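You operate a simulated robot arm through the tools that you are given. There is no shell and no other tool.

You are at the controls of a simulated robot arm. One attempt, no reset.

JOB
Lay out a hose repair on the white tray: the 10 mm joiner, the white tape and the blue coil.
Fine: shut the fittings case again. Set down upright: what you pick out.

The check looks at the end state, three seconds after you hand in, the way a careful person would. Anything else that was tipped, shoved, dropped, spilled or broken makes it a failure.

ROBOT AND FRAMES
A 7-joint arm with a two-finger parallel gripper, fixed in place. Base frame: the origin is at the foot of the arm, x ahead of it, y to its left, z up. Lengths are in m, angles in degrees, forces in N, time in s.
With the tool pointing down near the work surface it reaches from about 0.1 to 0.66 m from the base axis. Its first joint turns from -66.0 to 66.0 degrees. Payload 1.57 kg.
The tool frame sits at the grasp point between the pads (the TCP): z along the fingers, y along the line on which they close. The tips reach 0.03 m beyond it. The gripper opens to 0.08 m. The fingers are 0.017 m wide and 0.012 m thick; the gripper's body (0.04 by 0.082 m) begins 0.08 m behind the TCP.
Orientation is told as [roll, pitch, yaw] about the base's x, y, z axes, in that order, counted from this pose: with the fingers straight down and closing along the base's y, the tool's x points along the base's -x, its y along +y and its z along -z.

CONTROLS
- The arm moves only by the tool arm_command. Its argument "steps" is a list of rows, each a list of 3 entries, a list of its own where there are three numbers: the shift along the tool's x, y, z in m, then the turn, a rotation vector about the tool's x, y, z in degrees, then the closure, from 0 (fully open) to 1 (shut). In form: [[[tx, ty, tz], [wx, wy, wz], jaw], ...]. A call has 1 to 20 rows; each row shifts and turns the commanded pose from where the row before left it, along the tool's axes as they then stand. Rows are played at 5 a second. More than 0.05 m and 8.6 degrees between two rows, or a gripper value outside its range, and nothing of the call is played. Where a pose cannot be reached the arm comes as near as it can. A force on the tool above 40 N (or 10 N above the force at the start of the call, whichever is more), or a blocked arm, ends the call early, and 0.2 s more pass. Each finger travels about 0.072 m/s and halts on what it meets, pressing with about 36 N; the grip force reading is that of the motor and also rises with nothing between the fingers. The clock runs only during rows and for 0.2 s after the last one: add rows that do not move to give the fingers time. It gives the time, the measured TCP pose, the force on the tool (base axes), the opening and the grip force at its end, in the units of the frame above (readings bear some noise), with the torque about the TCP (base axes, N m) and any sound that the robot's microphone picked up.
- Cameras (640 x 400 px; columns grow to the right, rows downward): "scene" is fixed at [0.0611, 0.4426, 1.4253]; the picture's right is [-0.73, -0.69, 0.00], its down [-0.44, 0.46, -0.77] and it looks along [0.53, -0.56, -0.63] (base axes); focal length 371 px, centre (320, 200). "wrist" rides on the gripper at [0.072, -0.007, -0.122] in the tool frame; the picture's right is [0.09, 1.00, 0.00], its down [-0.84, 0.08, -0.54] and it looks along [-0.54, 0.05, 0.84] (tool axes); focal length 238 px, centre (320, 200). There is no depth. A picture from a camera that has moved, and an enlarged one, comes with that camera's place and axes in the base frame and with its lens. The place of the scene camera against the robot may be out by one fixed shift of up to 0.012 m in any direction.
- get_image(camera): a new picture of that camera. It takes no simulated time.
- close_up(camera, box): a new picture of the part [left, top, right, bottom] of that camera's present view, enlarged. It takes no simulated time.
- job_done(): hands the job in; it is judged then, once.

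Nothing tells you positions but the pictures and the camera data. Unless the task says otherwise, let go and move clear before handing in.

The tools are called after ">>>" by a JSON object that holds its "op" and its "data". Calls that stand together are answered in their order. arm_command: Moves the arm, as the interface text tells. Its arguments: {"type":"object","properties":{"steps":{"type":"array"}},"required":["steps"]} The other tools are called the same way: get_image (camera) takes a picture; close_up (camera, box) takes an enlarged picture of a part of a camera's view; job_done () hands the job in.

At the start:

```text
time: 0.0
position: [0.3439, 0.1593, 1.0926]
tcp_rot: [-0.1, 0.0, 0.1]
contact_force: [-0.2, 0.8, -0.3]
wrist_torque: [0.0, -0.02, 0.03]
width: 0.0798
finger_force: 0.0
```

scene: 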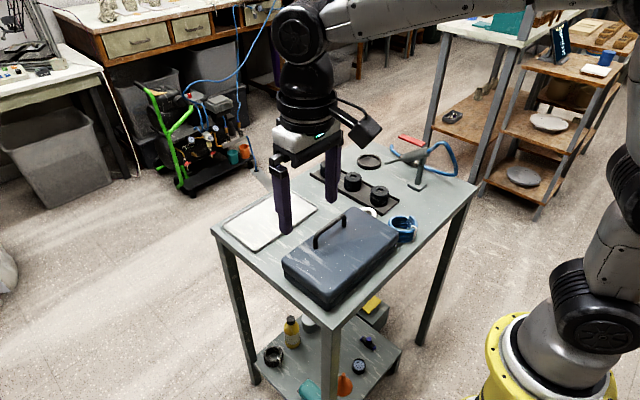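
wrist: 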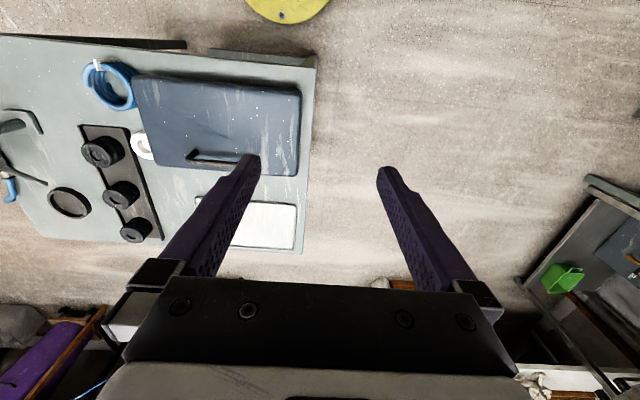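

I see a small table with a dark blue closed case, a white tray, a blue coil, a white tape roll, and a rail with black parts. I'll look closer before moving.

>>> {"op": "close_up", "data": {"camera": "scene", "box": [200, 130, 480, 310]}}

>>> {"op": "close_up", "data": {"camera": "wrist", "box": [0, 20, 330, 260]}}

>>> {"op": "close_up", "data": {"camera": "scene", "box": [270, 200, 420, 310]}}

>>> {"op": "close_up", "data": {"camera": "scene", "box": [300, 120, 480, 250]}}

```text
2.22 times, centred on (340, 220) of scene
camera zoom: at [0.0611, 0.4426, 1.4253], right [-0.73, -0.69, 0.0], down [-0.44, 0.46, -0.77], along [0.53, -0.56, -0.63], focal length 825 px, centre (276, 156)
```

zoom: 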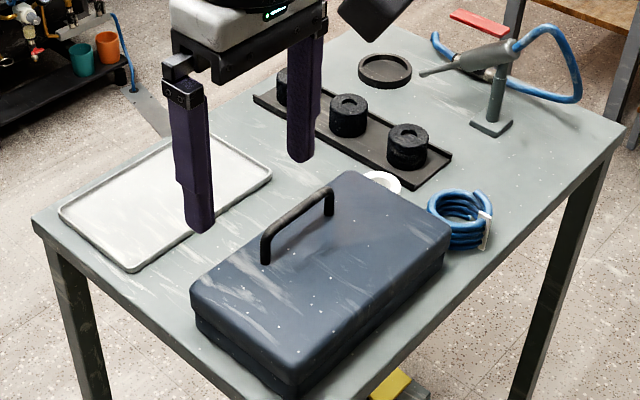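

```text
1.67 times, centred on (165, 140) of wrist
camera zoom: at [0.2715, 0.1529, 1.2143], right [-0.09, 1.0, 0.0], down [0.84, 0.08, 0.54], along [0.54, 0.05, -0.84], focal length 397 px, centre (578, 300)
```

zoom: 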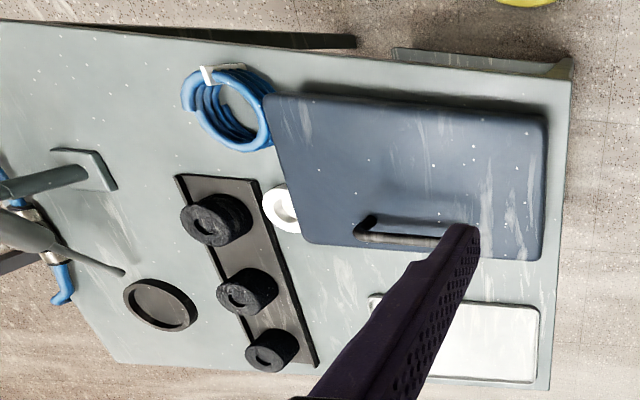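

```text
3.64 times, centred on (345, 255) of scene
camera zoom: at [0.0611, 0.4426, 1.4253], right [-0.73, -0.69, 0.0], down [-0.44, 0.46, -0.77], along [0.53, -0.56, -0.63], focal length 1350 px, centre (229, 0)
```

zoom: 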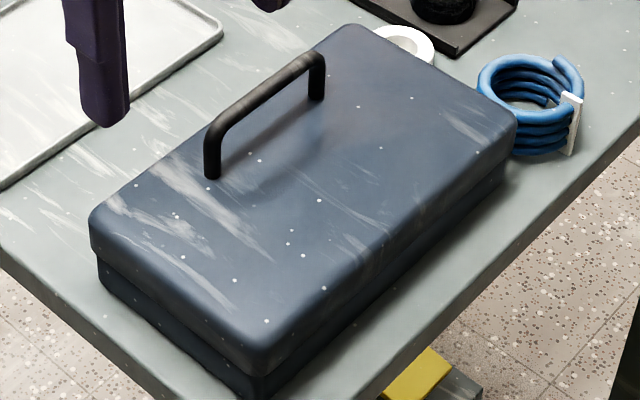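

```text
3.08 times, centred on (390, 185) of scene
camera zoom: at [0.0611, 0.4426, 1.4253], right [-0.73, -0.69, 0.0], down [-0.44, 0.46, -0.77], along [0.53, -0.56, -0.63], focal length 1143 px, centre (105, 246)
```

zoom: 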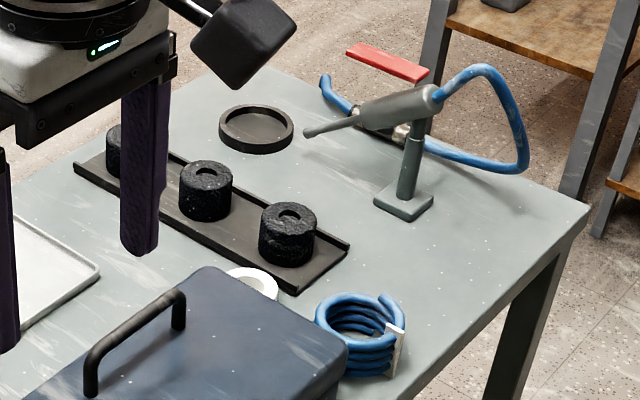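

The table top is at roughly z 0.80. The case lid spans about x 0.31–0.45, y −0.09–0.13, the tape is near (0.45, −0.15), the coil near (0.34, −0.13), and the tray around (0.62, 0.02). I'll move the wrist camera over the tape and coil, staying high.

>>> {"op": "arm_command", "data": {"steps": [[[0, -0.04, 0], [0, 0, 0], 0], [[0, -0.045, 0], [0, 0, 0], 0], [[0, -0.045, 0], [0, 0, 0], 0], [[0, -0.045, 0], [0, 0, 0], 0], [[0, -0.045, 0], [0, 0, 0], 0], [[0, -0.04, 0], [0, 0, 0], 0], [[0, -0.02, 0], [0, 0, 0], 0], [[0, 0, 0], [0, 0, 0], 0]]}}

>>> {"op": "get_image", "data": {"camera": "wrist"}}

>>> {"op": "get_image", "data": {"camera": "scene"}}

```text
time: 1.8
position: [0.345, -0.1228, 1.0921]
tcp_rot: [0.0, 0.0, 0.1]
contact_force: [-0.4, 1.1, 0.2]
wrist_torque: [0.0, 0.02, -0.01]
width: 0.0799
finger_force: 0.0
```

```text
taken
camera wrist: at [0.2731, -0.129, 1.2153], right [-0.09, 1.0, 0.0], down [0.84, 0.08, 0.54], along [0.54, 0.05, -0.84], focal length 238 px, centre (320, 200)
```

wrist: 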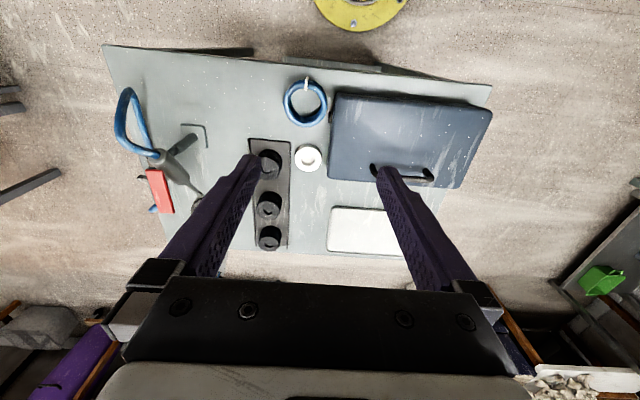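

```text
taken
```

scene: 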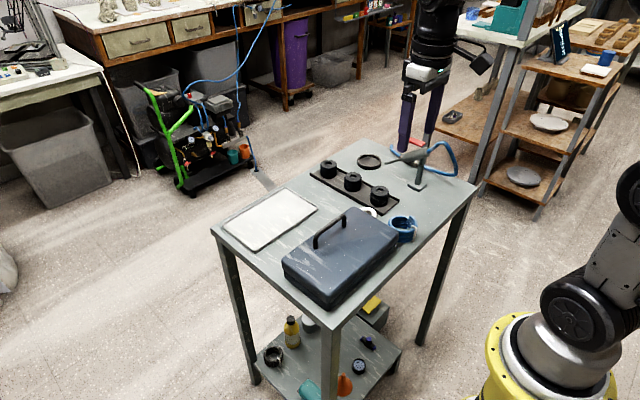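

The arm is now out of the way of the scene view, so I'll look closely at everything on the table from both cameras.

>>> {"op": "close_up", "data": {"camera": "scene", "box": [270, 190, 430, 320]}}

>>> {"op": "close_up", "data": {"camera": "scene", "box": [300, 140, 440, 230]}}

>>> {"op": "close_up", "data": {"camera": "wrist", "box": [230, 60, 360, 190]}}

>>> {"op": "close_up", "data": {"camera": "scene", "box": [200, 170, 340, 270]}}

```text
3.08 times, centred on (350, 255) of scene
camera zoom: at [0.0611, 0.4425, 1.4253], right [-0.73, -0.69, 0.0], down [-0.44, 0.46, -0.77], along [0.53, -0.56, -0.63], focal length 1143 px, centre (228, 31)
```

zoom: 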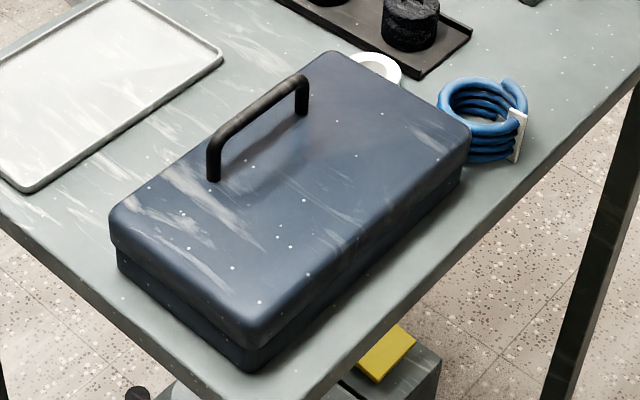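

```text
4.44 times, centred on (370, 185) of scene
camera zoom: at [0.0611, 0.4425, 1.4253], right [-0.73, -0.69, 0.0], down [-0.44, 0.46, -0.77], along [0.53, -0.56, -0.63], focal length 1650 px, centre (98, 267)
```

zoom: 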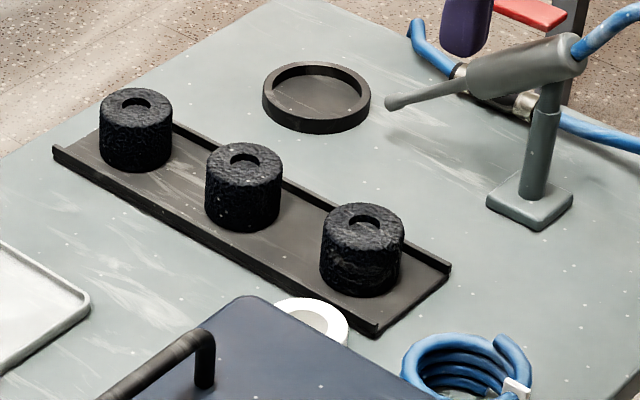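

```text
3.08 times, centred on (295, 125) of wrist
camera zoom: at [0.2731, -0.129, 1.2153], right [-0.09, 1.0, 0.0], down [0.84, 0.08, 0.54], along [0.54, 0.05, -0.84], focal length 733 px, centre (397, 431)
```

zoom: 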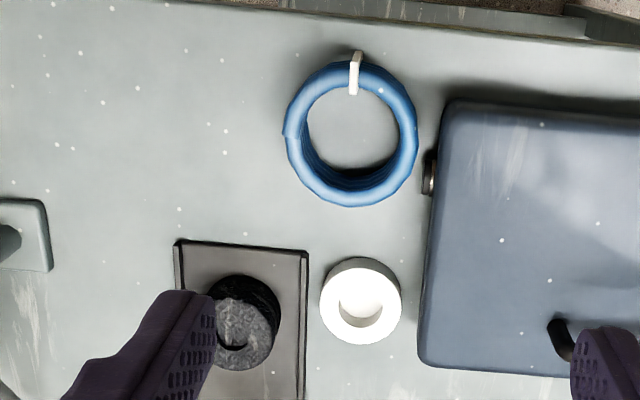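

```text
4.00 times, centred on (270, 220) of scene
camera zoom: at [0.0611, 0.4425, 1.4253], right [-0.73, -0.69, 0.0], down [-0.44, 0.46, -0.77], along [0.53, -0.56, -0.63], focal length 1486 px, centre (520, 120)
```

zoom: 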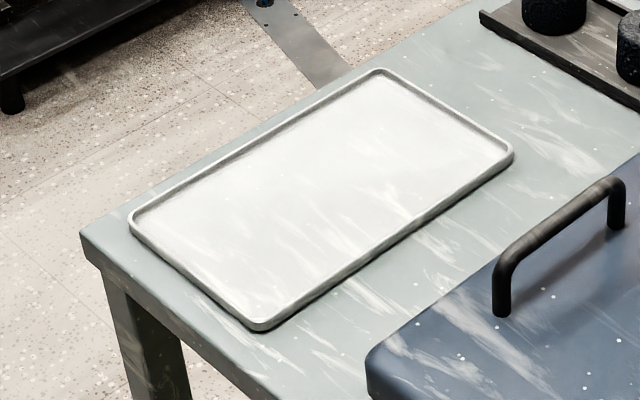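

The coil looks about 63 mm across near (0.345, −0.145) with a tie on its near side. The tape is about 47 mm across near (0.441, −0.135), between the case and the rail. There's also a metal fitting on the −y side of the case, so I'll check that and the lid edge more closely.

>>> {"op": "close_up", "data": {"camera": "wrist", "box": [300, 70, 370, 120]}}

>>> {"op": "close_up", "data": {"camera": "wrist", "box": [320, 70, 500, 200]}}

>>> {"op": "close_up", "data": {"camera": "scene", "box": [275, 230, 375, 315]}}

>>> {"op": "close_up", "data": {"camera": "scene", "box": [250, 300, 410, 400]}}

```text
8.00 times, centred on (335, 95) of wrist
camera zoom: at [0.2731, -0.129, 1.2153], right [-0.09, 1.0, 0.0], down [0.84, 0.08, 0.54], along [0.54, 0.05, -0.84], focal length 1907 px, centre (200, 1040)
```

zoom: 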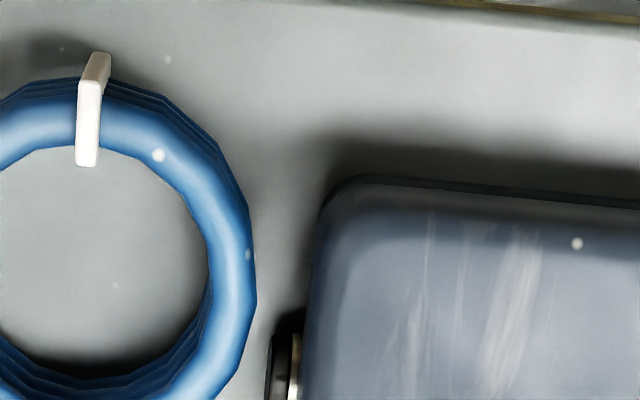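

```text
3.08 times, centred on (410, 135) of wrist
camera zoom: at [0.2731, -0.129, 1.2153], right [-0.09, 1.0, 0.0], down [0.84, 0.08, 0.54], along [0.54, 0.05, -0.84], focal length 733 px, centre (43, 400)
```

zoom: 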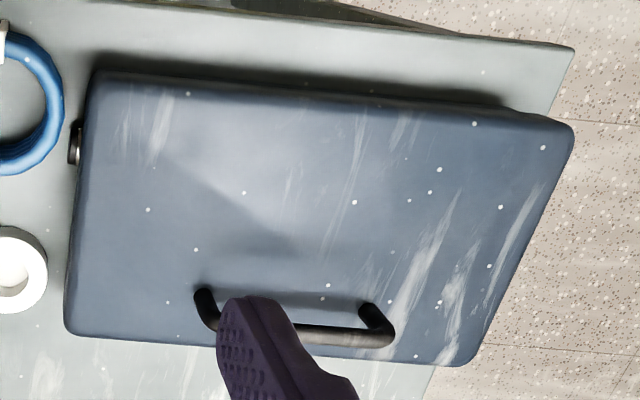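

```text
4.71 times, centred on (325, 272) of scene
camera zoom: at [0.0611, 0.4425, 1.4253], right [-0.73, -0.69, 0.0], down [-0.44, 0.46, -0.77], along [0.53, -0.56, -0.63], focal length 1748 px, centre (296, -141)
```

zoom: 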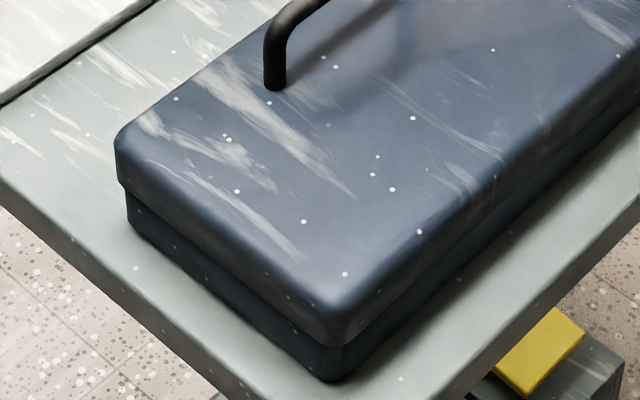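

```text
4.00 times, centred on (330, 350) of scene
camera zoom: at [0.0611, 0.4425, 1.4253], right [-0.73, -0.69, 0.0], down [-0.44, 0.46, -0.77], along [0.53, -0.56, -0.63], focal length 1486 px, centre (280, -400)
```

zoom: 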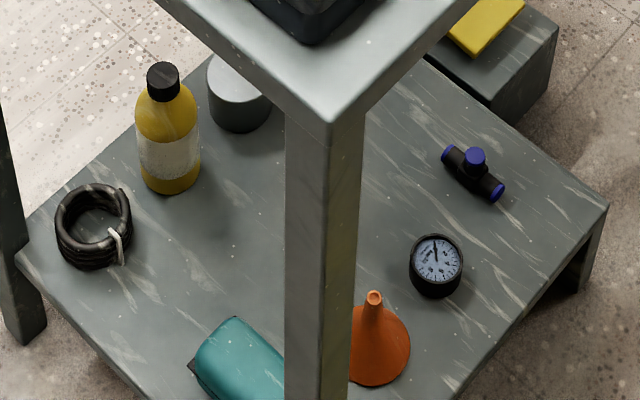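

There is a round metal fitting on the −y side of the case, which could be a hinge end, a latch or a button. I'll turn the wrist camera to face that side and look at it before touching anything.

>>> {"op": "arm_command", "data": {"steps": [[[0, -0.04, 0], [0, 0, 0], 0], [[0, -0.05, 0], [0, 0, -7.5], 0], [[0, 0, 0], [0, 0, -7.5], 0], [[0, 0, 0], [0, 0, -7.5], 0], [[0, 0, 0], [0, 0, -7.5], 0], [[0, 0, 0], [0, 0, -7.5], 0], [[0, 0, 0], [0, 0, -7.5], 0], [[0, 0, 0], [0, 0, -7.5], 0], [[0, 0, 0], [0, 0, -7.5], 0], [[0, 0, 0], [0, 0, -7.5], 0], [[0, 0, 0], [0, 0, -7.5], 0], [[0, 0, 0], [0, 0, -7.5], 0], [[0, 0, 0.04], [0, 0, -7.5], 0], [[0, 0, 0.03], [0, 0, 0], 0], [[0, 0, 0], [0, 0, 0], 0]]}}

>>> {"op": "get_image", "data": {"camera": "wrist"}}

>>> {"op": "get_image", "data": {"camera": "scene"}}

```text
time: 5.0
position: [0.3432, -0.2111, 1.0184]
tcp_rot: [0.0, -0.1, 90.1]
contact_force: [0.0, 0.9, 0.3]
wrist_torque: [-0.02, 0.0, -0.01]
width: 0.0799
finger_force: 0.1
```

```text
taken
camera wrist: at [0.3496, -0.2827, 1.1417], right [-1.0, -0.09, 0.0], down [-0.08, 0.84, 0.54], along [-0.05, 0.54, -0.84], focal length 238 px, centre (320, 200)
```

wrist: 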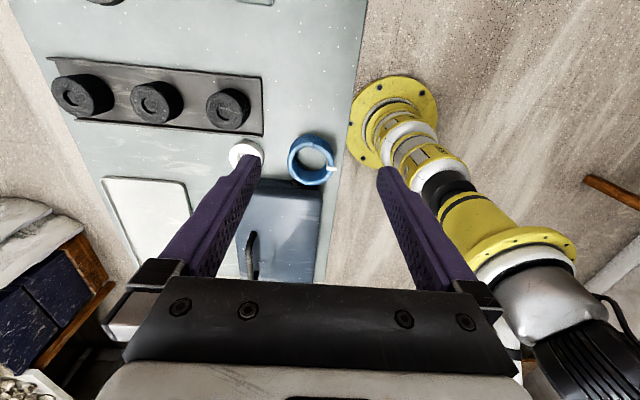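

```text
taken
```

scene: 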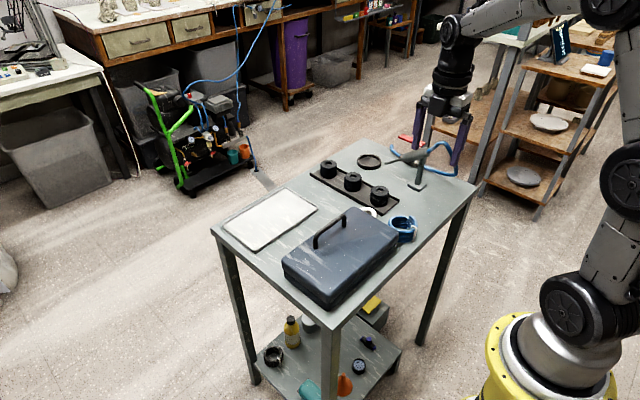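

I can now see the −y side of the case next to the coil. I'll enlarge that area.

>>> {"op": "close_up", "data": {"camera": "wrist", "box": [220, 130, 360, 290]}}

>>> {"op": "close_up", "data": {"camera": "wrist", "box": [270, 125, 345, 205]}}

```text
2.50 times, centred on (290, 210) of wrist
camera zoom: at [0.3496, -0.2827, 1.1417], right [-1.0, -0.09, 0.0], down [-0.08, 0.84, 0.54], along [-0.05, 0.54, -0.84], focal length 596 px, centre (395, 175)
```

zoom: 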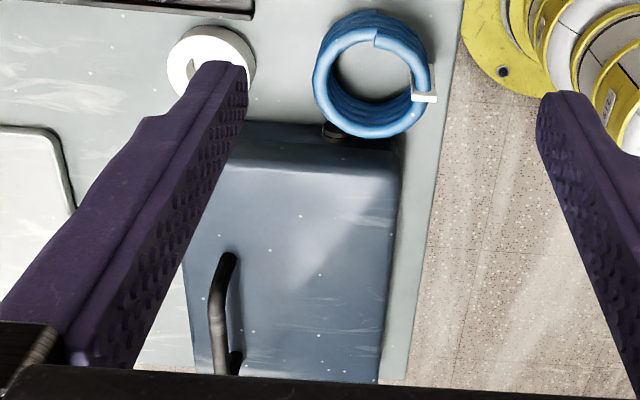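

```text
5.00 times, centred on (308, 165) of wrist
camera zoom: at [0.3496, -0.2827, 1.1417], right [-1.0, -0.09, 0.0], down [-0.08, 0.84, 0.54], along [-0.05, 0.54, -0.84], focal length 1192 px, centre (382, 375)
```

zoom: 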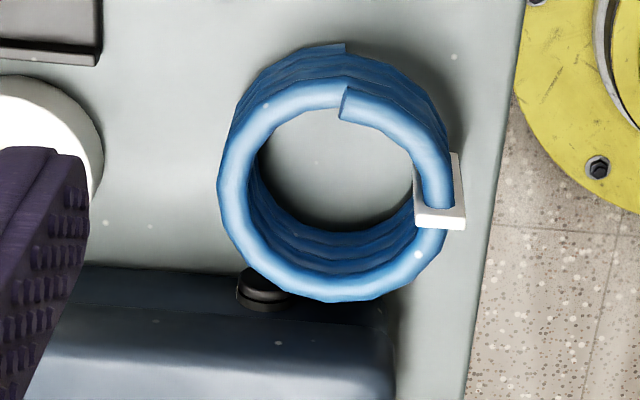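

The fitting is a round knob on the case's −y face, partly hidden behind the coil, so the coil goes first. I'll turn to about 50° so the fingers avoid both the tie and the case, hover over the coil, and refine its position.

>>> {"op": "arm_command", "data": {"steps": [[[-0.03, 0, 0], [0, 0, 0], 0], [[-0.034, -0.004, 0], [0, 0, 0], 0], [[0, 0, 0.02], [0, 0, 8], 0], [[0, 0, 0.02], [0, 0, 8], 0], [[0, 0, 0.02], [0, 0, 8], 0], [[0, 0, 0], [0, 0, 8], 0], [[0, 0, 0], [0, 0, 8], 0], [[0, 0, 0], [0, 0, 0], 0], [[0, 0, 0], [0, 0, 0], 0]]}}

>>> {"op": "get_image", "data": {"camera": "wrist"}}

>>> {"op": "get_image", "data": {"camera": "scene"}}

```text
time: 7.0
position: [0.3475, -0.1462, 0.9619]
tcp_rot: [0.1, 0.0, 50.1]
contact_force: [-0.1, -0.5, 0.2]
wrist_torque: [-0.01, 0.02, -0.01]
width: 0.08
finger_force: 0.2
```

```text
taken
camera wrist: at [0.306, -0.2053, 1.0837], right [-0.82, 0.57, 0.0], down [0.48, 0.69, 0.54], along [0.31, 0.45, -0.84], focal length 238 px, centre (320, 200)
```

wrist: 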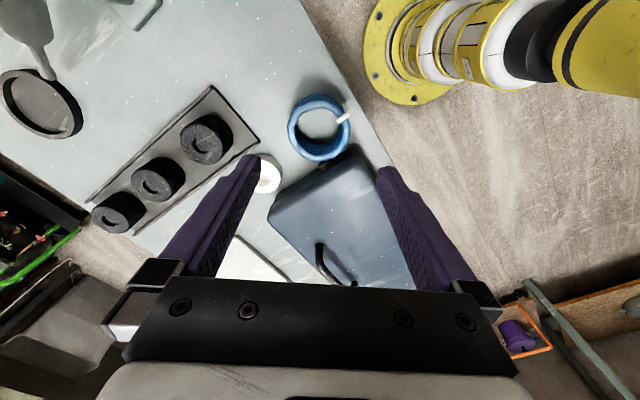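

```text
taken
```

scene: 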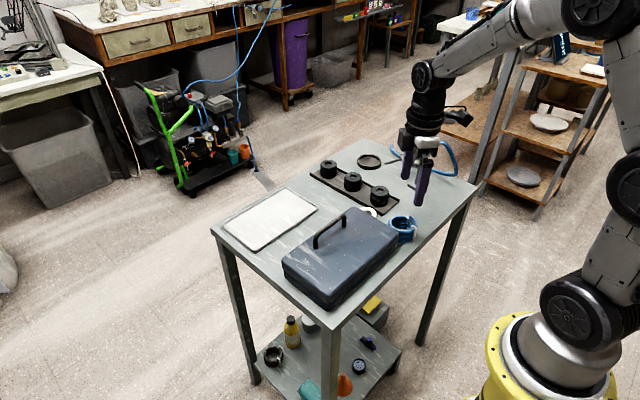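

>>> {"op": "close_up", "data": {"camera": "wrist", "box": [260, 80, 380, 180]}}

```text
4.00 times, centred on (320, 130) of wrist
camera zoom: at [0.306, -0.2053, 1.0837], right [-0.82, 0.57, 0.0], down [0.48, 0.69, 0.54], along [0.31, 0.45, -0.84], focal length 953 px, centre (320, 480)
```

zoom: 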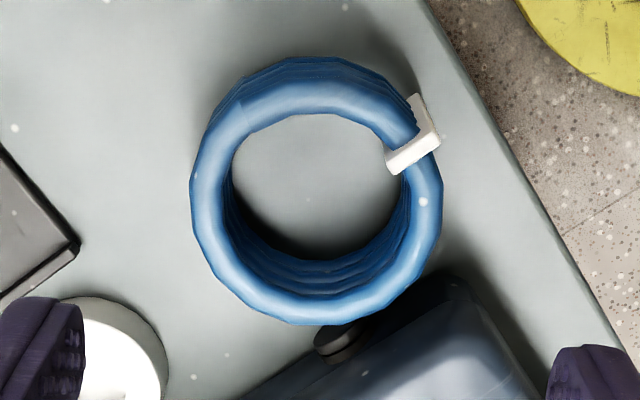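

The coil centre comes out at (0.347, −0.148) with an outside diameter of about 64 mm, and the gripper is right above it. I'll go down to mid-coil height and check before closing.

>>> {"op": "arm_command", "data": {"steps": [[[0.001, -0.001, 0.03], [0, 0, 0], 0], [[0, 0, 0.03], [0, 0, 0], 0], [[0, 0, 0.025], [0, 0, 0], 0], [[0, 0, 0.02], [0, 0, 0], 0], [[0, 0, 0.014], [0, 0, 0], 0], [[0, 0, 0], [0, 0, 0], 0], [[0, 0, 0], [0, 0, 0], 0]]}}

>>> {"op": "get_image", "data": {"camera": "wrist"}}

>>> {"op": "close_up", "data": {"camera": "scene", "box": [350, 170, 470, 260]}}

```text
time: 8.6
position: [0.3488, -0.151, 0.8436]
tcp_rot: [0.1, 0.1, 50.0]
contact_force: [0.3, -0.1, 1.2]
wrist_torque: [-0.01, 0.02, 0.03]
width: 0.0801
finger_force: 0.1
```

```text
taken
camera wrist: at [0.307, -0.2094, 0.9657], right [-0.82, 0.57, 0.0], down [0.48, 0.69, 0.54], along [0.31, 0.45, -0.84], focal length 238 px, centre (320, 200)
```

wrist: 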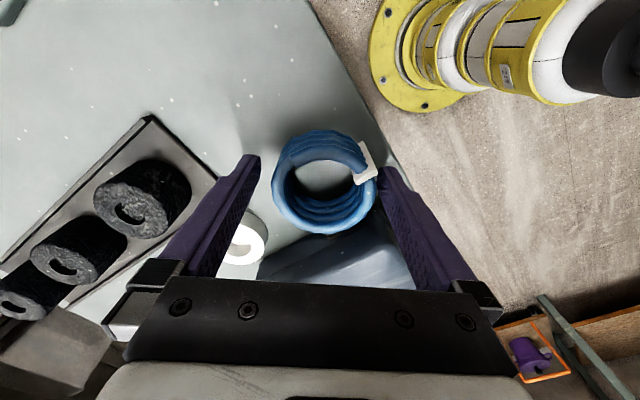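

```text
4.44 times, centred on (410, 215) of scene
camera zoom: at [0.0611, 0.4426, 1.4253], right [-0.73, -0.69, 0.0], down [-0.44, 0.46, -0.77], along [0.53, -0.56, -0.63], focal length 1650 px, centre (-80, 133)
```

zoom: 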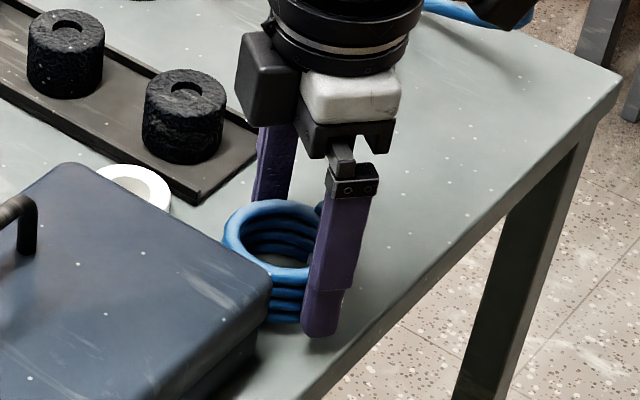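

>>> {"op": "close_up", "data": {"camera": "wrist", "box": [240, 110, 420, 260]}}

```text
2.67 times, centred on (330, 185) of wrist
camera zoom: at [0.307, -0.2094, 0.9657], right [-0.82, 0.57, 0.0], down [0.48, 0.69, 0.54], along [0.31, 0.45, -0.84], focal length 636 px, centre (293, 240)
```

zoom: 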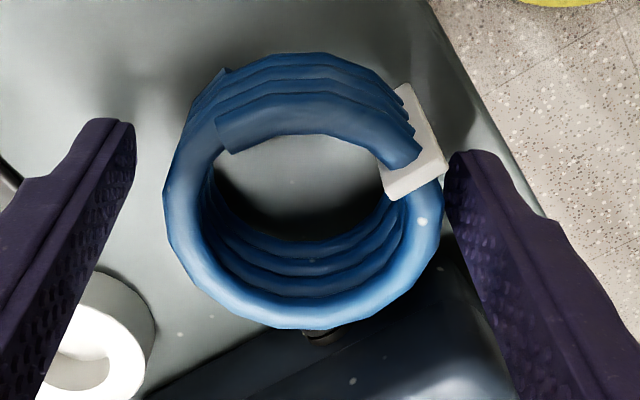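

The coil's tie sits closer to one finger than I'd judged, at about 157° around the coil, so that finger might press on it. I'll rise clear, turn to 105° so both fingers miss the tie and the case, and measure again.

>>> {"op": "arm_command", "data": {"steps": [[[0, 0, -0.02], [0, 0, 0], 0], [[0, 0, -0.04], [0, 0, 0], 0], [[0, 0, -0.04], [0, 0, 0], 0], [[0, 0, 0], [0, 0, -8], 0], [[0, 0, 0], [0, 0, -8], 0], [[0, 0, 0], [0, 0, -8], 0], [[0, 0, 0], [0, 0, -8], 0], [[0, 0, 0], [0, 0, -8], 0], [[0, 0, 0], [0, 0, -8], 0], [[0, 0, 0], [0, 0, -7], 0], [[0, 0, 0], [0, 0, 0], 0], [[0, 0, 0], [0, 0, 0], 0]]}}

>>> {"op": "get_image", "data": {"camera": "wrist"}}

>>> {"op": "close_up", "data": {"camera": "wrist", "box": [230, 80, 390, 200]}}

```text
time: 11.2
position: [0.348, -0.1491, 0.9426]
tcp_rot: [0.0, 0.0, 105.1]
contact_force: [0.1, -0.5, -0.2]
wrist_torque: [-0.01, 0.01, 0.0]
width: 0.08
finger_force: 0.2
```

```text
taken
camera wrist: at [0.3727, -0.2162, 1.065], right [-0.94, -0.35, 0.0], down [-0.29, 0.79, 0.54], along [-0.19, 0.51, -0.84], focal length 238 px, centre (320, 200)
```

wrist: 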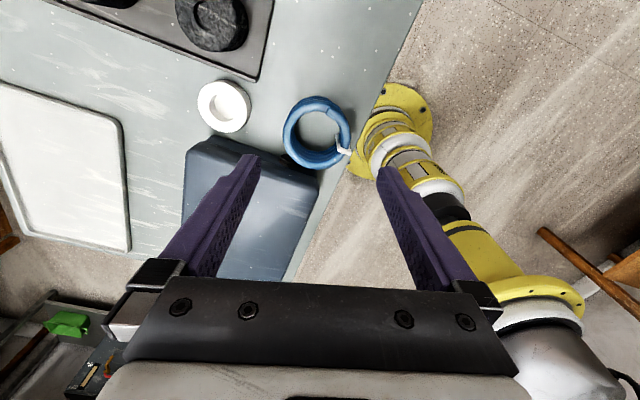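

```text
3.33 times, centred on (310, 140) of wrist
camera zoom: at [0.3727, -0.2162, 1.065], right [-0.94, -0.35, 0.0], down [-0.29, 0.79, 0.54], along [-0.19, 0.51, -0.84], focal length 794 px, centre (353, 400)
```

zoom: 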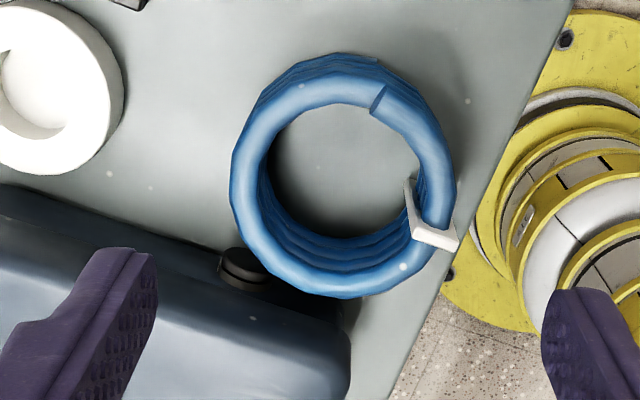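

The coil's top works out near z 0.835 with its centre at about (0.349, −0.145), outside diameter about 67 mm, and the tie at about 175°. Yaw 120° clears both the tie and the case, so I'll rotate, correct and descend.

>>> {"op": "arm_command", "data": {"steps": [[[0, 0, 0], [0, 0, -7.5], 0], [[0, 0, 0], [0, 0, -7.4], 0], [[-0.003, -0.003, 0.02], [0, 0, 0], 0], [[0, 0, 0.03], [0, 0, 0], 0], [[0, 0, 0.025], [0, 0, 0], 0], [[0, 0, 0.018], [0, 0, 0], 0], [[0, 0, 0.01], [0, 0, 0], 0], [[0, 0, 0], [0, 0, 0], 0], [[0, 0, 0], [0, 0, 0], 0]]}}

>>> {"op": "close_up", "data": {"camera": "wrist", "box": [230, 100, 410, 250]}}

>>> {"op": "close_up", "data": {"camera": "scene", "box": [350, 170, 470, 260]}}

```text
time: 13.2
position: [0.349, -0.1459, 0.8389]
tcp_rot: [0.0, -0.1, 120.0]
contact_force: [-0.1, -0.5, -0.2]
wrist_torque: [0.02, 0.0, 0.01]
width: 0.0801
finger_force: 0.1
```

```text
2.67 times, centred on (320, 175) of wrist
camera zoom: at [0.391, -0.2032, 0.9616], right [-0.82, -0.58, 0.0], down [-0.48, 0.69, 0.54], along [-0.31, 0.44, -0.84], focal length 636 px, centre (320, 267)
```

zoom: 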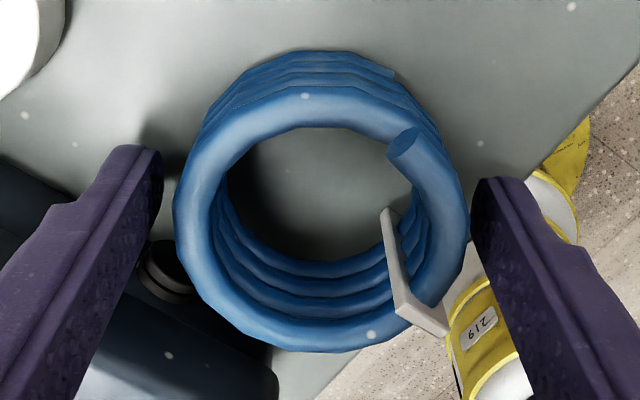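

```text
4.44 times, centred on (410, 215) of scene
camera zoom: at [0.0611, 0.4426, 1.4253], right [-0.73, -0.69, 0.0], down [-0.44, 0.46, -0.77], along [0.53, -0.56, -0.63], focal length 1650 px, centre (-80, 133)
```

zoom: 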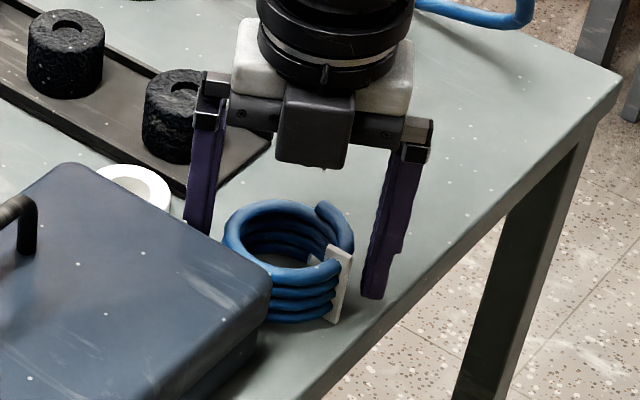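

The coil is centred between the fingers and clear of the tie, so I'll close the gripper.

>>> {"op": "arm_command", "data": {"steps": [[[0, 0, 0], [0, 0, 0], 0.3], [[0, 0, 0], [0, 0, 0], 1], [[0, 0, 0], [0, 0, 0], 1], [[0, 0, 0], [0, 0, 0], 1]]}}

>>> {"op": "get_image", "data": {"camera": "wrist"}}

```text
time: 14.2
position: [0.3503, -0.1457, 0.8397]
tcp_rot: [0.0, 0.0, 119.8]
contact_force: [0.3, 0.4, -0.1]
wrist_torque: [0.04, -0.02, -0.02]
width: 0.0655
finger_force: 36.0
```

```text
taken
camera wrist: at [0.3909, -0.2032, 0.9618], right [-0.82, -0.58, 0.0], down [-0.48, 0.69, 0.54], along [-0.31, 0.44, -0.84], focal length 238 px, centre (320, 200)
```

wrist: 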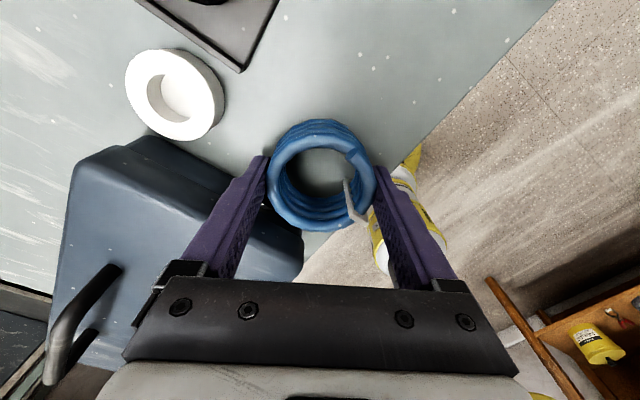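

The coil is gripped at 65.5 mm. I'll lift it straight up and check that it hangs level.

>>> {"op": "arm_command", "data": {"steps": [[[0, 0, -0.01], [0, 0, 0], 1], [[0, 0, -0.025], [0, 0, 0], 1], [[0, 0, -0.04], [0, 0, 0], 1], [[0, 0, -0.04], [0, 0, 0], 1], [[0, 0, -0.03], [0, 0, 0], 1], [[0, 0, -0.015], [0, 0, 0], 1], [[0, 0, 0], [0, 0, 0], 1]]}}

>>> {"op": "get_image", "data": {"camera": "wrist"}}

>>> {"op": "get_image", "data": {"camera": "scene"}}

```text
time: 15.8
position: [0.3493, -0.1468, 0.9989]
tcp_rot: [0.0, 0.1, 119.8]
contact_force: [0.6, 1.2, -0.9]
wrist_torque: [0.01, 0.01, 0.01]
width: 0.0658
finger_force: 36.1
```

```text
taken
camera wrist: at [0.3904, -0.2046, 1.1217], right [-0.82, -0.58, 0.0], down [-0.48, 0.69, 0.54], along [-0.31, 0.44, -0.84], focal length 238 px, centre (320, 200)
```

wrist: 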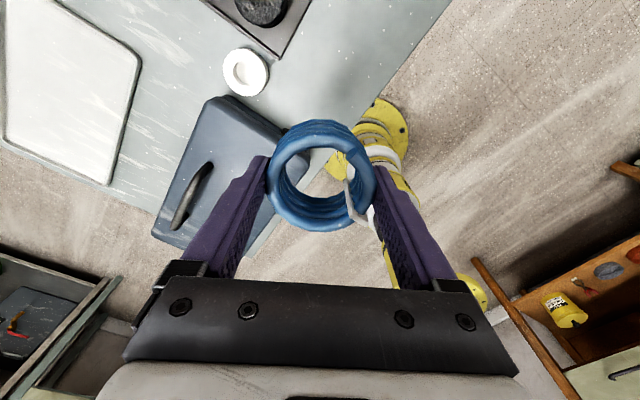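

```text
taken
```

scene: 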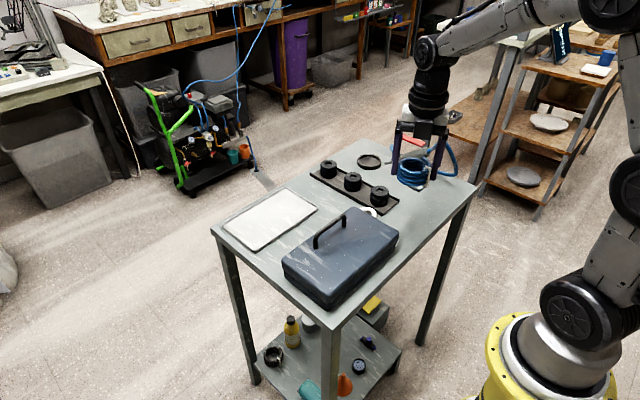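

The coil is held level. Next I'll carry it high over to the tray.

>>> {"op": "arm_command", "data": {"steps": [[[-0.003, -0.02, 0], [0, 0, 0], 1], [[-0.006, -0.04, 0], [0, 0, 0], 1], [[-0.007, -0.044, 0], [0, 0, 0], 1], [[-0.007, -0.044, 0], [0, 0, 0], 1], [[-0.007, -0.044, 0], [0, 0, 0], 1], [[-0.007, -0.044, 0], [0, 0, 0], 1], [[-0.006, -0.044, 0], [0, 0, 0], 1], [[-0.006, -0.04, 0], [0, 0, 0], 1], [[-0.003, -0.022, 0], [0, 0, 0], 1], [[0, 0, 0], [0, 0, 0], 1], [[0, 0, 0], [0, 0, 0], 1]]}}

>>> {"op": "get_image", "data": {"camera": "wrist"}}

>>> {"op": "get_image", "data": {"camera": "scene"}}

```text
time: 18.2
position: [0.62, 0.0706, 1.0012]
tcp_rot: [0.0, 0.1, 119.9]
contact_force: [0.3, -1.2, -0.8]
wrist_torque: [-0.01, 0.01, -0.02]
width: 0.0658
finger_force: 36.1
```

```text
taken
camera wrist: at [0.6607, 0.0123, 1.1245], right [-0.82, -0.58, 0.0], down [-0.48, 0.69, 0.54], along [-0.31, 0.44, -0.84], focal length 238 px, centre (320, 200)
```

wrist: 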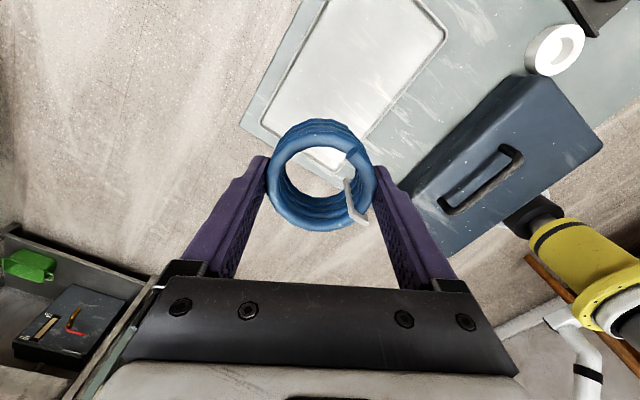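

```text
taken
```

scene: 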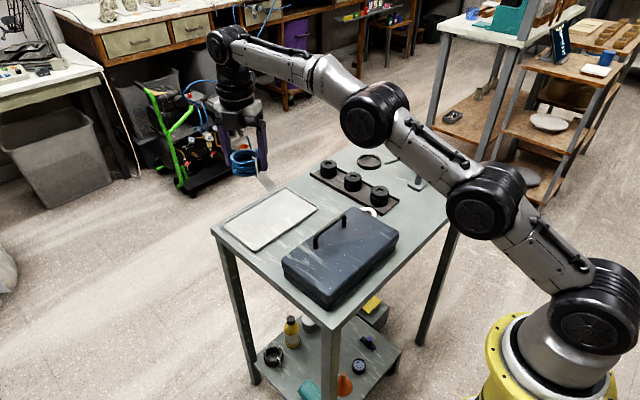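

>>> {"op": "close_up", "data": {"camera": "wrist", "box": [230, 0, 460, 160]}}

```text
2.50 times, centred on (345, 80) of wrist
camera zoom: at [0.6607, 0.0123, 1.1245], right [-0.82, -0.58, 0.0], down [-0.48, 0.69, 0.54], along [-0.31, 0.44, -0.84], focal length 596 px, centre (258, 500)
```

zoom: 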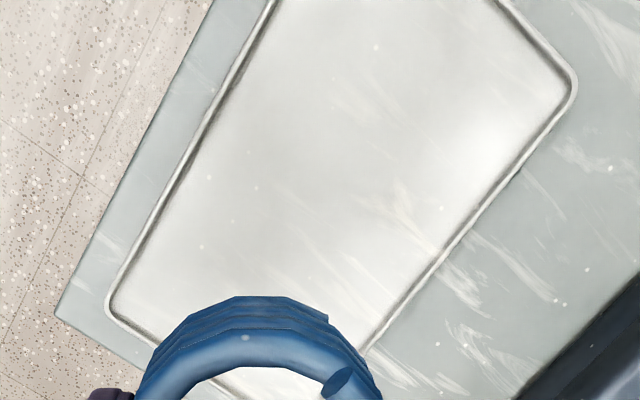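

Seen from here, the tray's outer edges run about x 0.552–0.677, y −0.078–0.129. I'll lower the coil towards (0.615, 0.08), stop just above the tray, and then feel for contact.

>>> {"op": "arm_command", "data": {"steps": [[[-0.01, 0, 0.01], [0, 0, 0], 1], [[0, 0, 0.03], [0, 0, 0], 1], [[0, 0, 0.04], [0, 0, 0], 1], [[0, 0, 0.035], [0, 0, 0], 1], [[0, 0, 0.02], [0, 0, 0], 1], [[0, 0, 0.012], [0, 0, 0], 1], [[0, 0, 0], [0, 0, 0], 1], [[0, 0, 0], [0, 0, 0], 1]]}}

>>> {"op": "close_up", "data": {"camera": "scene", "box": [200, 150, 340, 260]}}

>>> {"op": "get_image", "data": {"camera": "wrist"}}

```text
time: 20.0
position: [0.6133, 0.0795, 0.851]
tcp_rot: [0.0, 0.0, 119.9]
contact_force: [-0.2, 0.3, -0.7]
wrist_torque: [-0.01, 0.01, 0.04]
width: 0.0657
finger_force: 36.4
```

```text
3.64 times, centred on (270, 205) of scene
camera zoom: at [0.0611, 0.4426, 1.4253], right [-0.73, -0.69, 0.0], down [-0.44, 0.46, -0.77], along [0.53, -0.56, -0.63], focal length 1350 px, centre (502, 182)
```

zoom: 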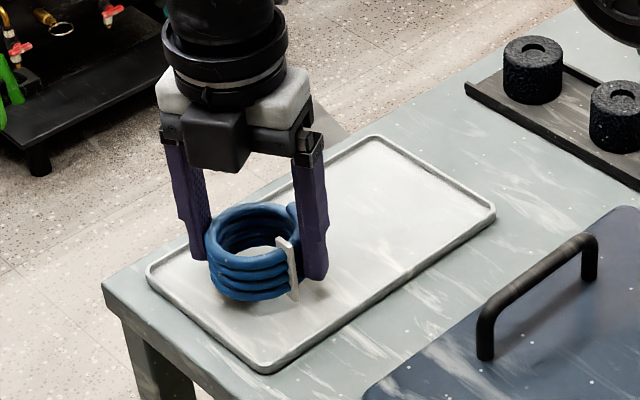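

```text
taken
camera wrist: at [0.6555, 0.0207, 0.9737], right [-0.82, -0.58, 0.0], down [-0.48, 0.69, 0.54], along [-0.31, 0.44, -0.84], focal length 238 px, centre (320, 200)
```

wrist: 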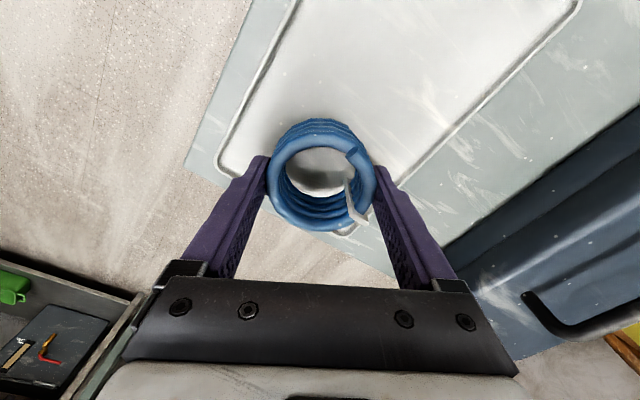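

The coil is inside the tray outline, just above the floor. I'll lower it in small steps and watch the force.

>>> {"op": "arm_command", "data": {"steps": [[[0, 0, 0.002], [0, 0, 0], 1], [[0, 0, 0.002], [0, 0, 0], 1], [[0, 0, 0.001], [0, 0, 0], 1], [[0, 0, 0.001], [0, 0, 0], 1], [[0, 0, 0], [0, 0, 0], 1]]}}

```text
time: 21.2
position: [0.6154, 0.0797, 0.8464]
tcp_rot: [0.1, 0.0, 119.9]
contact_force: [-1.0, -0.1, -0.3]
wrist_torque: [0.0, 0.01, -0.01]
width: 0.0657
finger_force: 36.4
```

>>> {"op": "arm_command", "data": {"steps": [[[0, 0, 0.001], [0, 0, 0], 1], [[0, 0, 0.001], [0, 0, 0], 1], [[0, 0, 0], [0, 0, 0], 1]]}}

>>> {"op": "close_up", "data": {"camera": "scene", "box": [220, 190, 300, 240]}}

```text
time: 22.0
position: [0.6132, 0.0792, 0.8441]
tcp_rot: [0.0, 0.0, 119.9]
contact_force: [0.0, 0.4, -0.6]
wrist_torque: [0.01, -0.03, 0.02]
width: 0.0658
finger_force: 36.0
```

```text
8.00 times, centred on (260, 215) of scene
camera zoom: at [0.0611, 0.4426, 1.4253], right [-0.73, -0.69, 0.0], down [-0.44, 0.46, -0.77], along [0.53, -0.56, -0.63], focal length 2971 px, centre (800, 80)
```

zoom: 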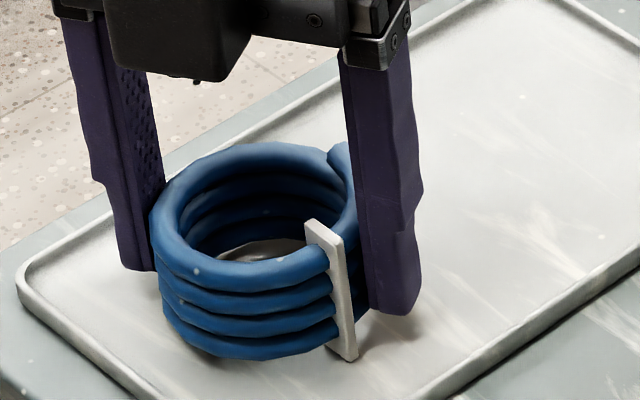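

>>> {"op": "arm_command", "data": {"steps": [[[0, 0, 0.001], [0, 0, 0], 1], [[0, 0, 0.001], [0, 0, 0], 1], [[0, 0, 0], [0, 0, 0], 1]]}}

```text
time: 22.8
position: [0.615, 0.0801, 0.8432]
tcp_rot: [0.0, 0.0, 119.9]
contact_force: [-1.3, -1.1, 2.3]
wrist_torque: [-0.02, 0.16, 0.03]
width: 0.0657
finger_force: 36.8
```

There's light contact now (about +2.3 N), so the coil is on the tray floor. I'll release it and rise straight up.

>>> {"op": "arm_command", "data": {"steps": [[[0, 0, 0], [0, 0, 0], 0.15], [[0, 0, 0], [0, 0, 0], 0], [[0, 0, 0], [0, 0, 0], 0], [[0, 0, -0.01], [0, 0, 0], 0], [[0, 0, -0.03], [0, 0, 0], 0], [[0, 0, -0.04], [0, 0, 0], 0], [[0, 0, -0.04], [0, 0, 0], 0], [[0, 0, -0.03], [0, 0, 0], 0], [[0, 0, 0], [0, 0, 0], 0]]}}

>>> {"op": "get_image", "data": {"camera": "wrist"}}

>>> {"op": "close_up", "data": {"camera": "scene", "box": [200, 160, 340, 260]}}

```text
time: 24.8
position: [0.6145, 0.0805, 0.9916]
tcp_rot: [-0.1, 0.0, 119.8]
contact_force: [0.5, -0.4, 0.3]
wrist_torque: [-0.04, 0.02, -0.01]
width: 0.0801
finger_force: 0.0
```

```text
taken
camera wrist: at [0.6569, 0.0219, 1.115], right [-0.82, -0.58, 0.0], down [-0.48, 0.69, 0.54], along [-0.31, 0.44, -0.84], focal length 238 px, centre (320, 200)
```

wrist: 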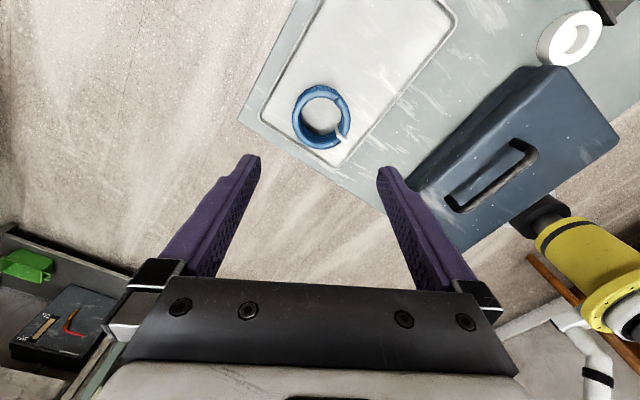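

```text
4.00 times, centred on (270, 210) of scene
camera zoom: at [0.0611, 0.4426, 1.4253], right [-0.73, -0.69, 0.0], down [-0.44, 0.46, -0.77], along [0.53, -0.56, -0.63], focal length 1486 px, centre (520, 160)
```

zoom: 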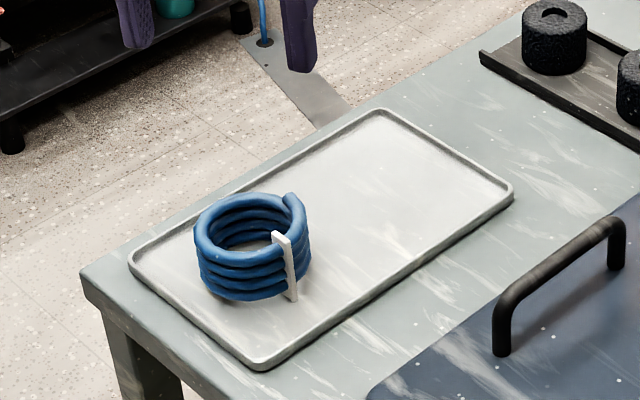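

The coil is upright on the tray. Now I'll move over the tape and turn the gripper so the fingers close along x, between the rail and the case.

>>> {"op": "arm_command", "data": {"steps": [[[0.008, 0.02, 0], [0, 0, 0], 0], [[0.016, 0.042, 0], [0, 0, 0], 0], [[0.017, 0.044, 0], [0, 0, 0], 0], [[0.017, 0.044, 0], [0, 0, 0], 0], [[0.017, 0.044, 0], [0, 0, 0], 0], [[0.016, 0.042, 0], [0, 0, 0], 0], [[0.008, 0.022, 0], [0, 0, 0], 0], [[0, 0, 0], [0, 0, 8], 0], [[0, 0, 0], [0, 0, 8], 0], [[0, 0, 0], [0, 0, 7], 0], [[0, 0, 0], [0, 0, 7], 0], [[0, 0, 0], [0, 0, 0], 0], [[0, 0, 0], [0, 0, 0], 0]]}}

>>> {"op": "get_image", "data": {"camera": "wrist"}}

>>> {"op": "get_image", "data": {"camera": "scene"}}

```text
time: 27.6
position: [0.4398, -0.1333, 0.9931]
tcp_rot: [0.0, 0.0, 89.9]
contact_force: [0.3, -0.4, 0.4]
wrist_torque: [0.02, -0.01, 0.0]
width: 0.0799
finger_force: 0.2
```

```text
taken
camera wrist: at [0.4459, -0.2055, 1.1151], right [-1.0, -0.09, 0.0], down [-0.08, 0.84, 0.54], along [-0.05, 0.54, -0.84], focal length 238 px, centre (320, 200)
```

wrist: 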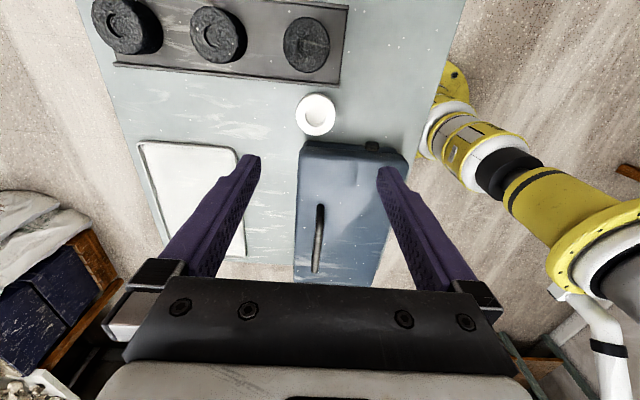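

```text
taken
```

scene: 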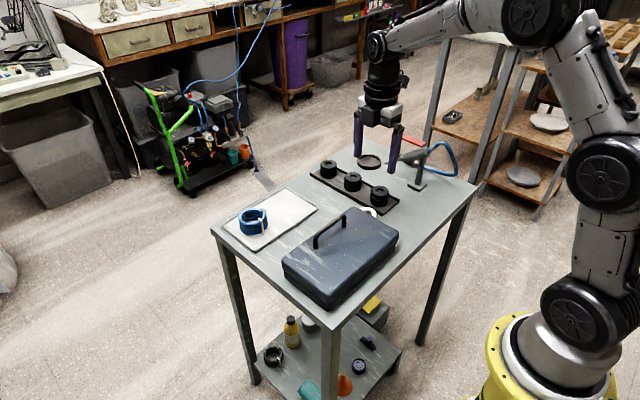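

>>> {"op": "close_up", "data": {"camera": "wrist", "box": [260, 70, 420, 190]}}

>>> {"op": "close_up", "data": {"camera": "wrist", "box": [340, 120, 420, 180]}}

>>> {"op": "close_up", "data": {"camera": "scene", "box": [340, 180, 430, 270]}}

```text
3.33 times, centred on (340, 130) of wrist
camera zoom: at [0.4459, -0.2055, 1.1151], right [-1.0, -0.09, 0.0], down [-0.08, 0.84, 0.54], along [-0.05, 0.54, -0.84], focal length 794 px, centre (253, 433)
```

zoom: 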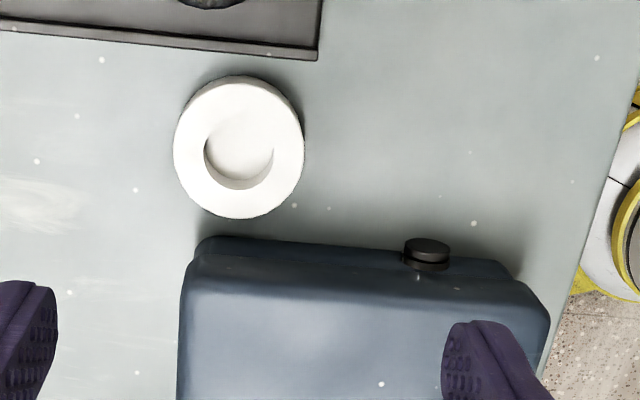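

```text
6.67 times, centred on (380, 150) of wrist
camera zoom: at [0.4459, -0.2055, 1.1151], right [-1.0, -0.09, 0.0], down [-0.08, 0.84, 0.54], along [-0.05, 0.54, -0.84], focal length 1589 px, centre (-80, 533)
```

zoom: 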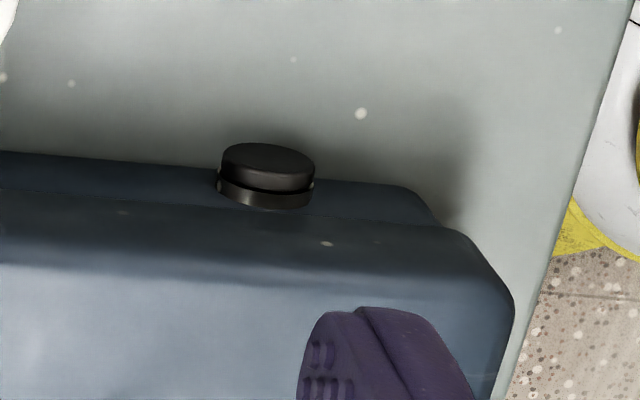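

```text
4.44 times, centred on (385, 225) of scene
camera zoom: at [0.0611, 0.4426, 1.4253], right [-0.73, -0.69, 0.0], down [-0.44, 0.46, -0.77], along [0.53, -0.56, -0.63], focal length 1650 px, centre (31, 89)
```

zoom: 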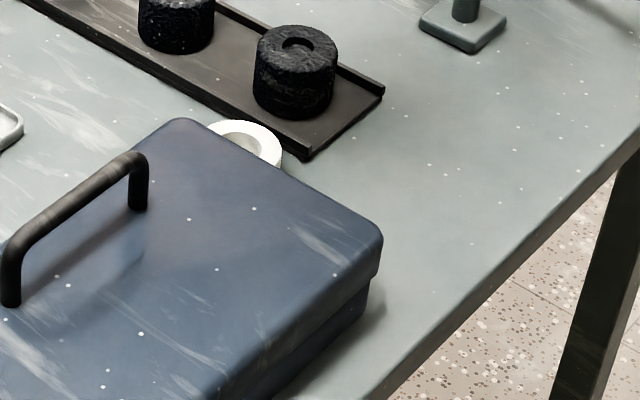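

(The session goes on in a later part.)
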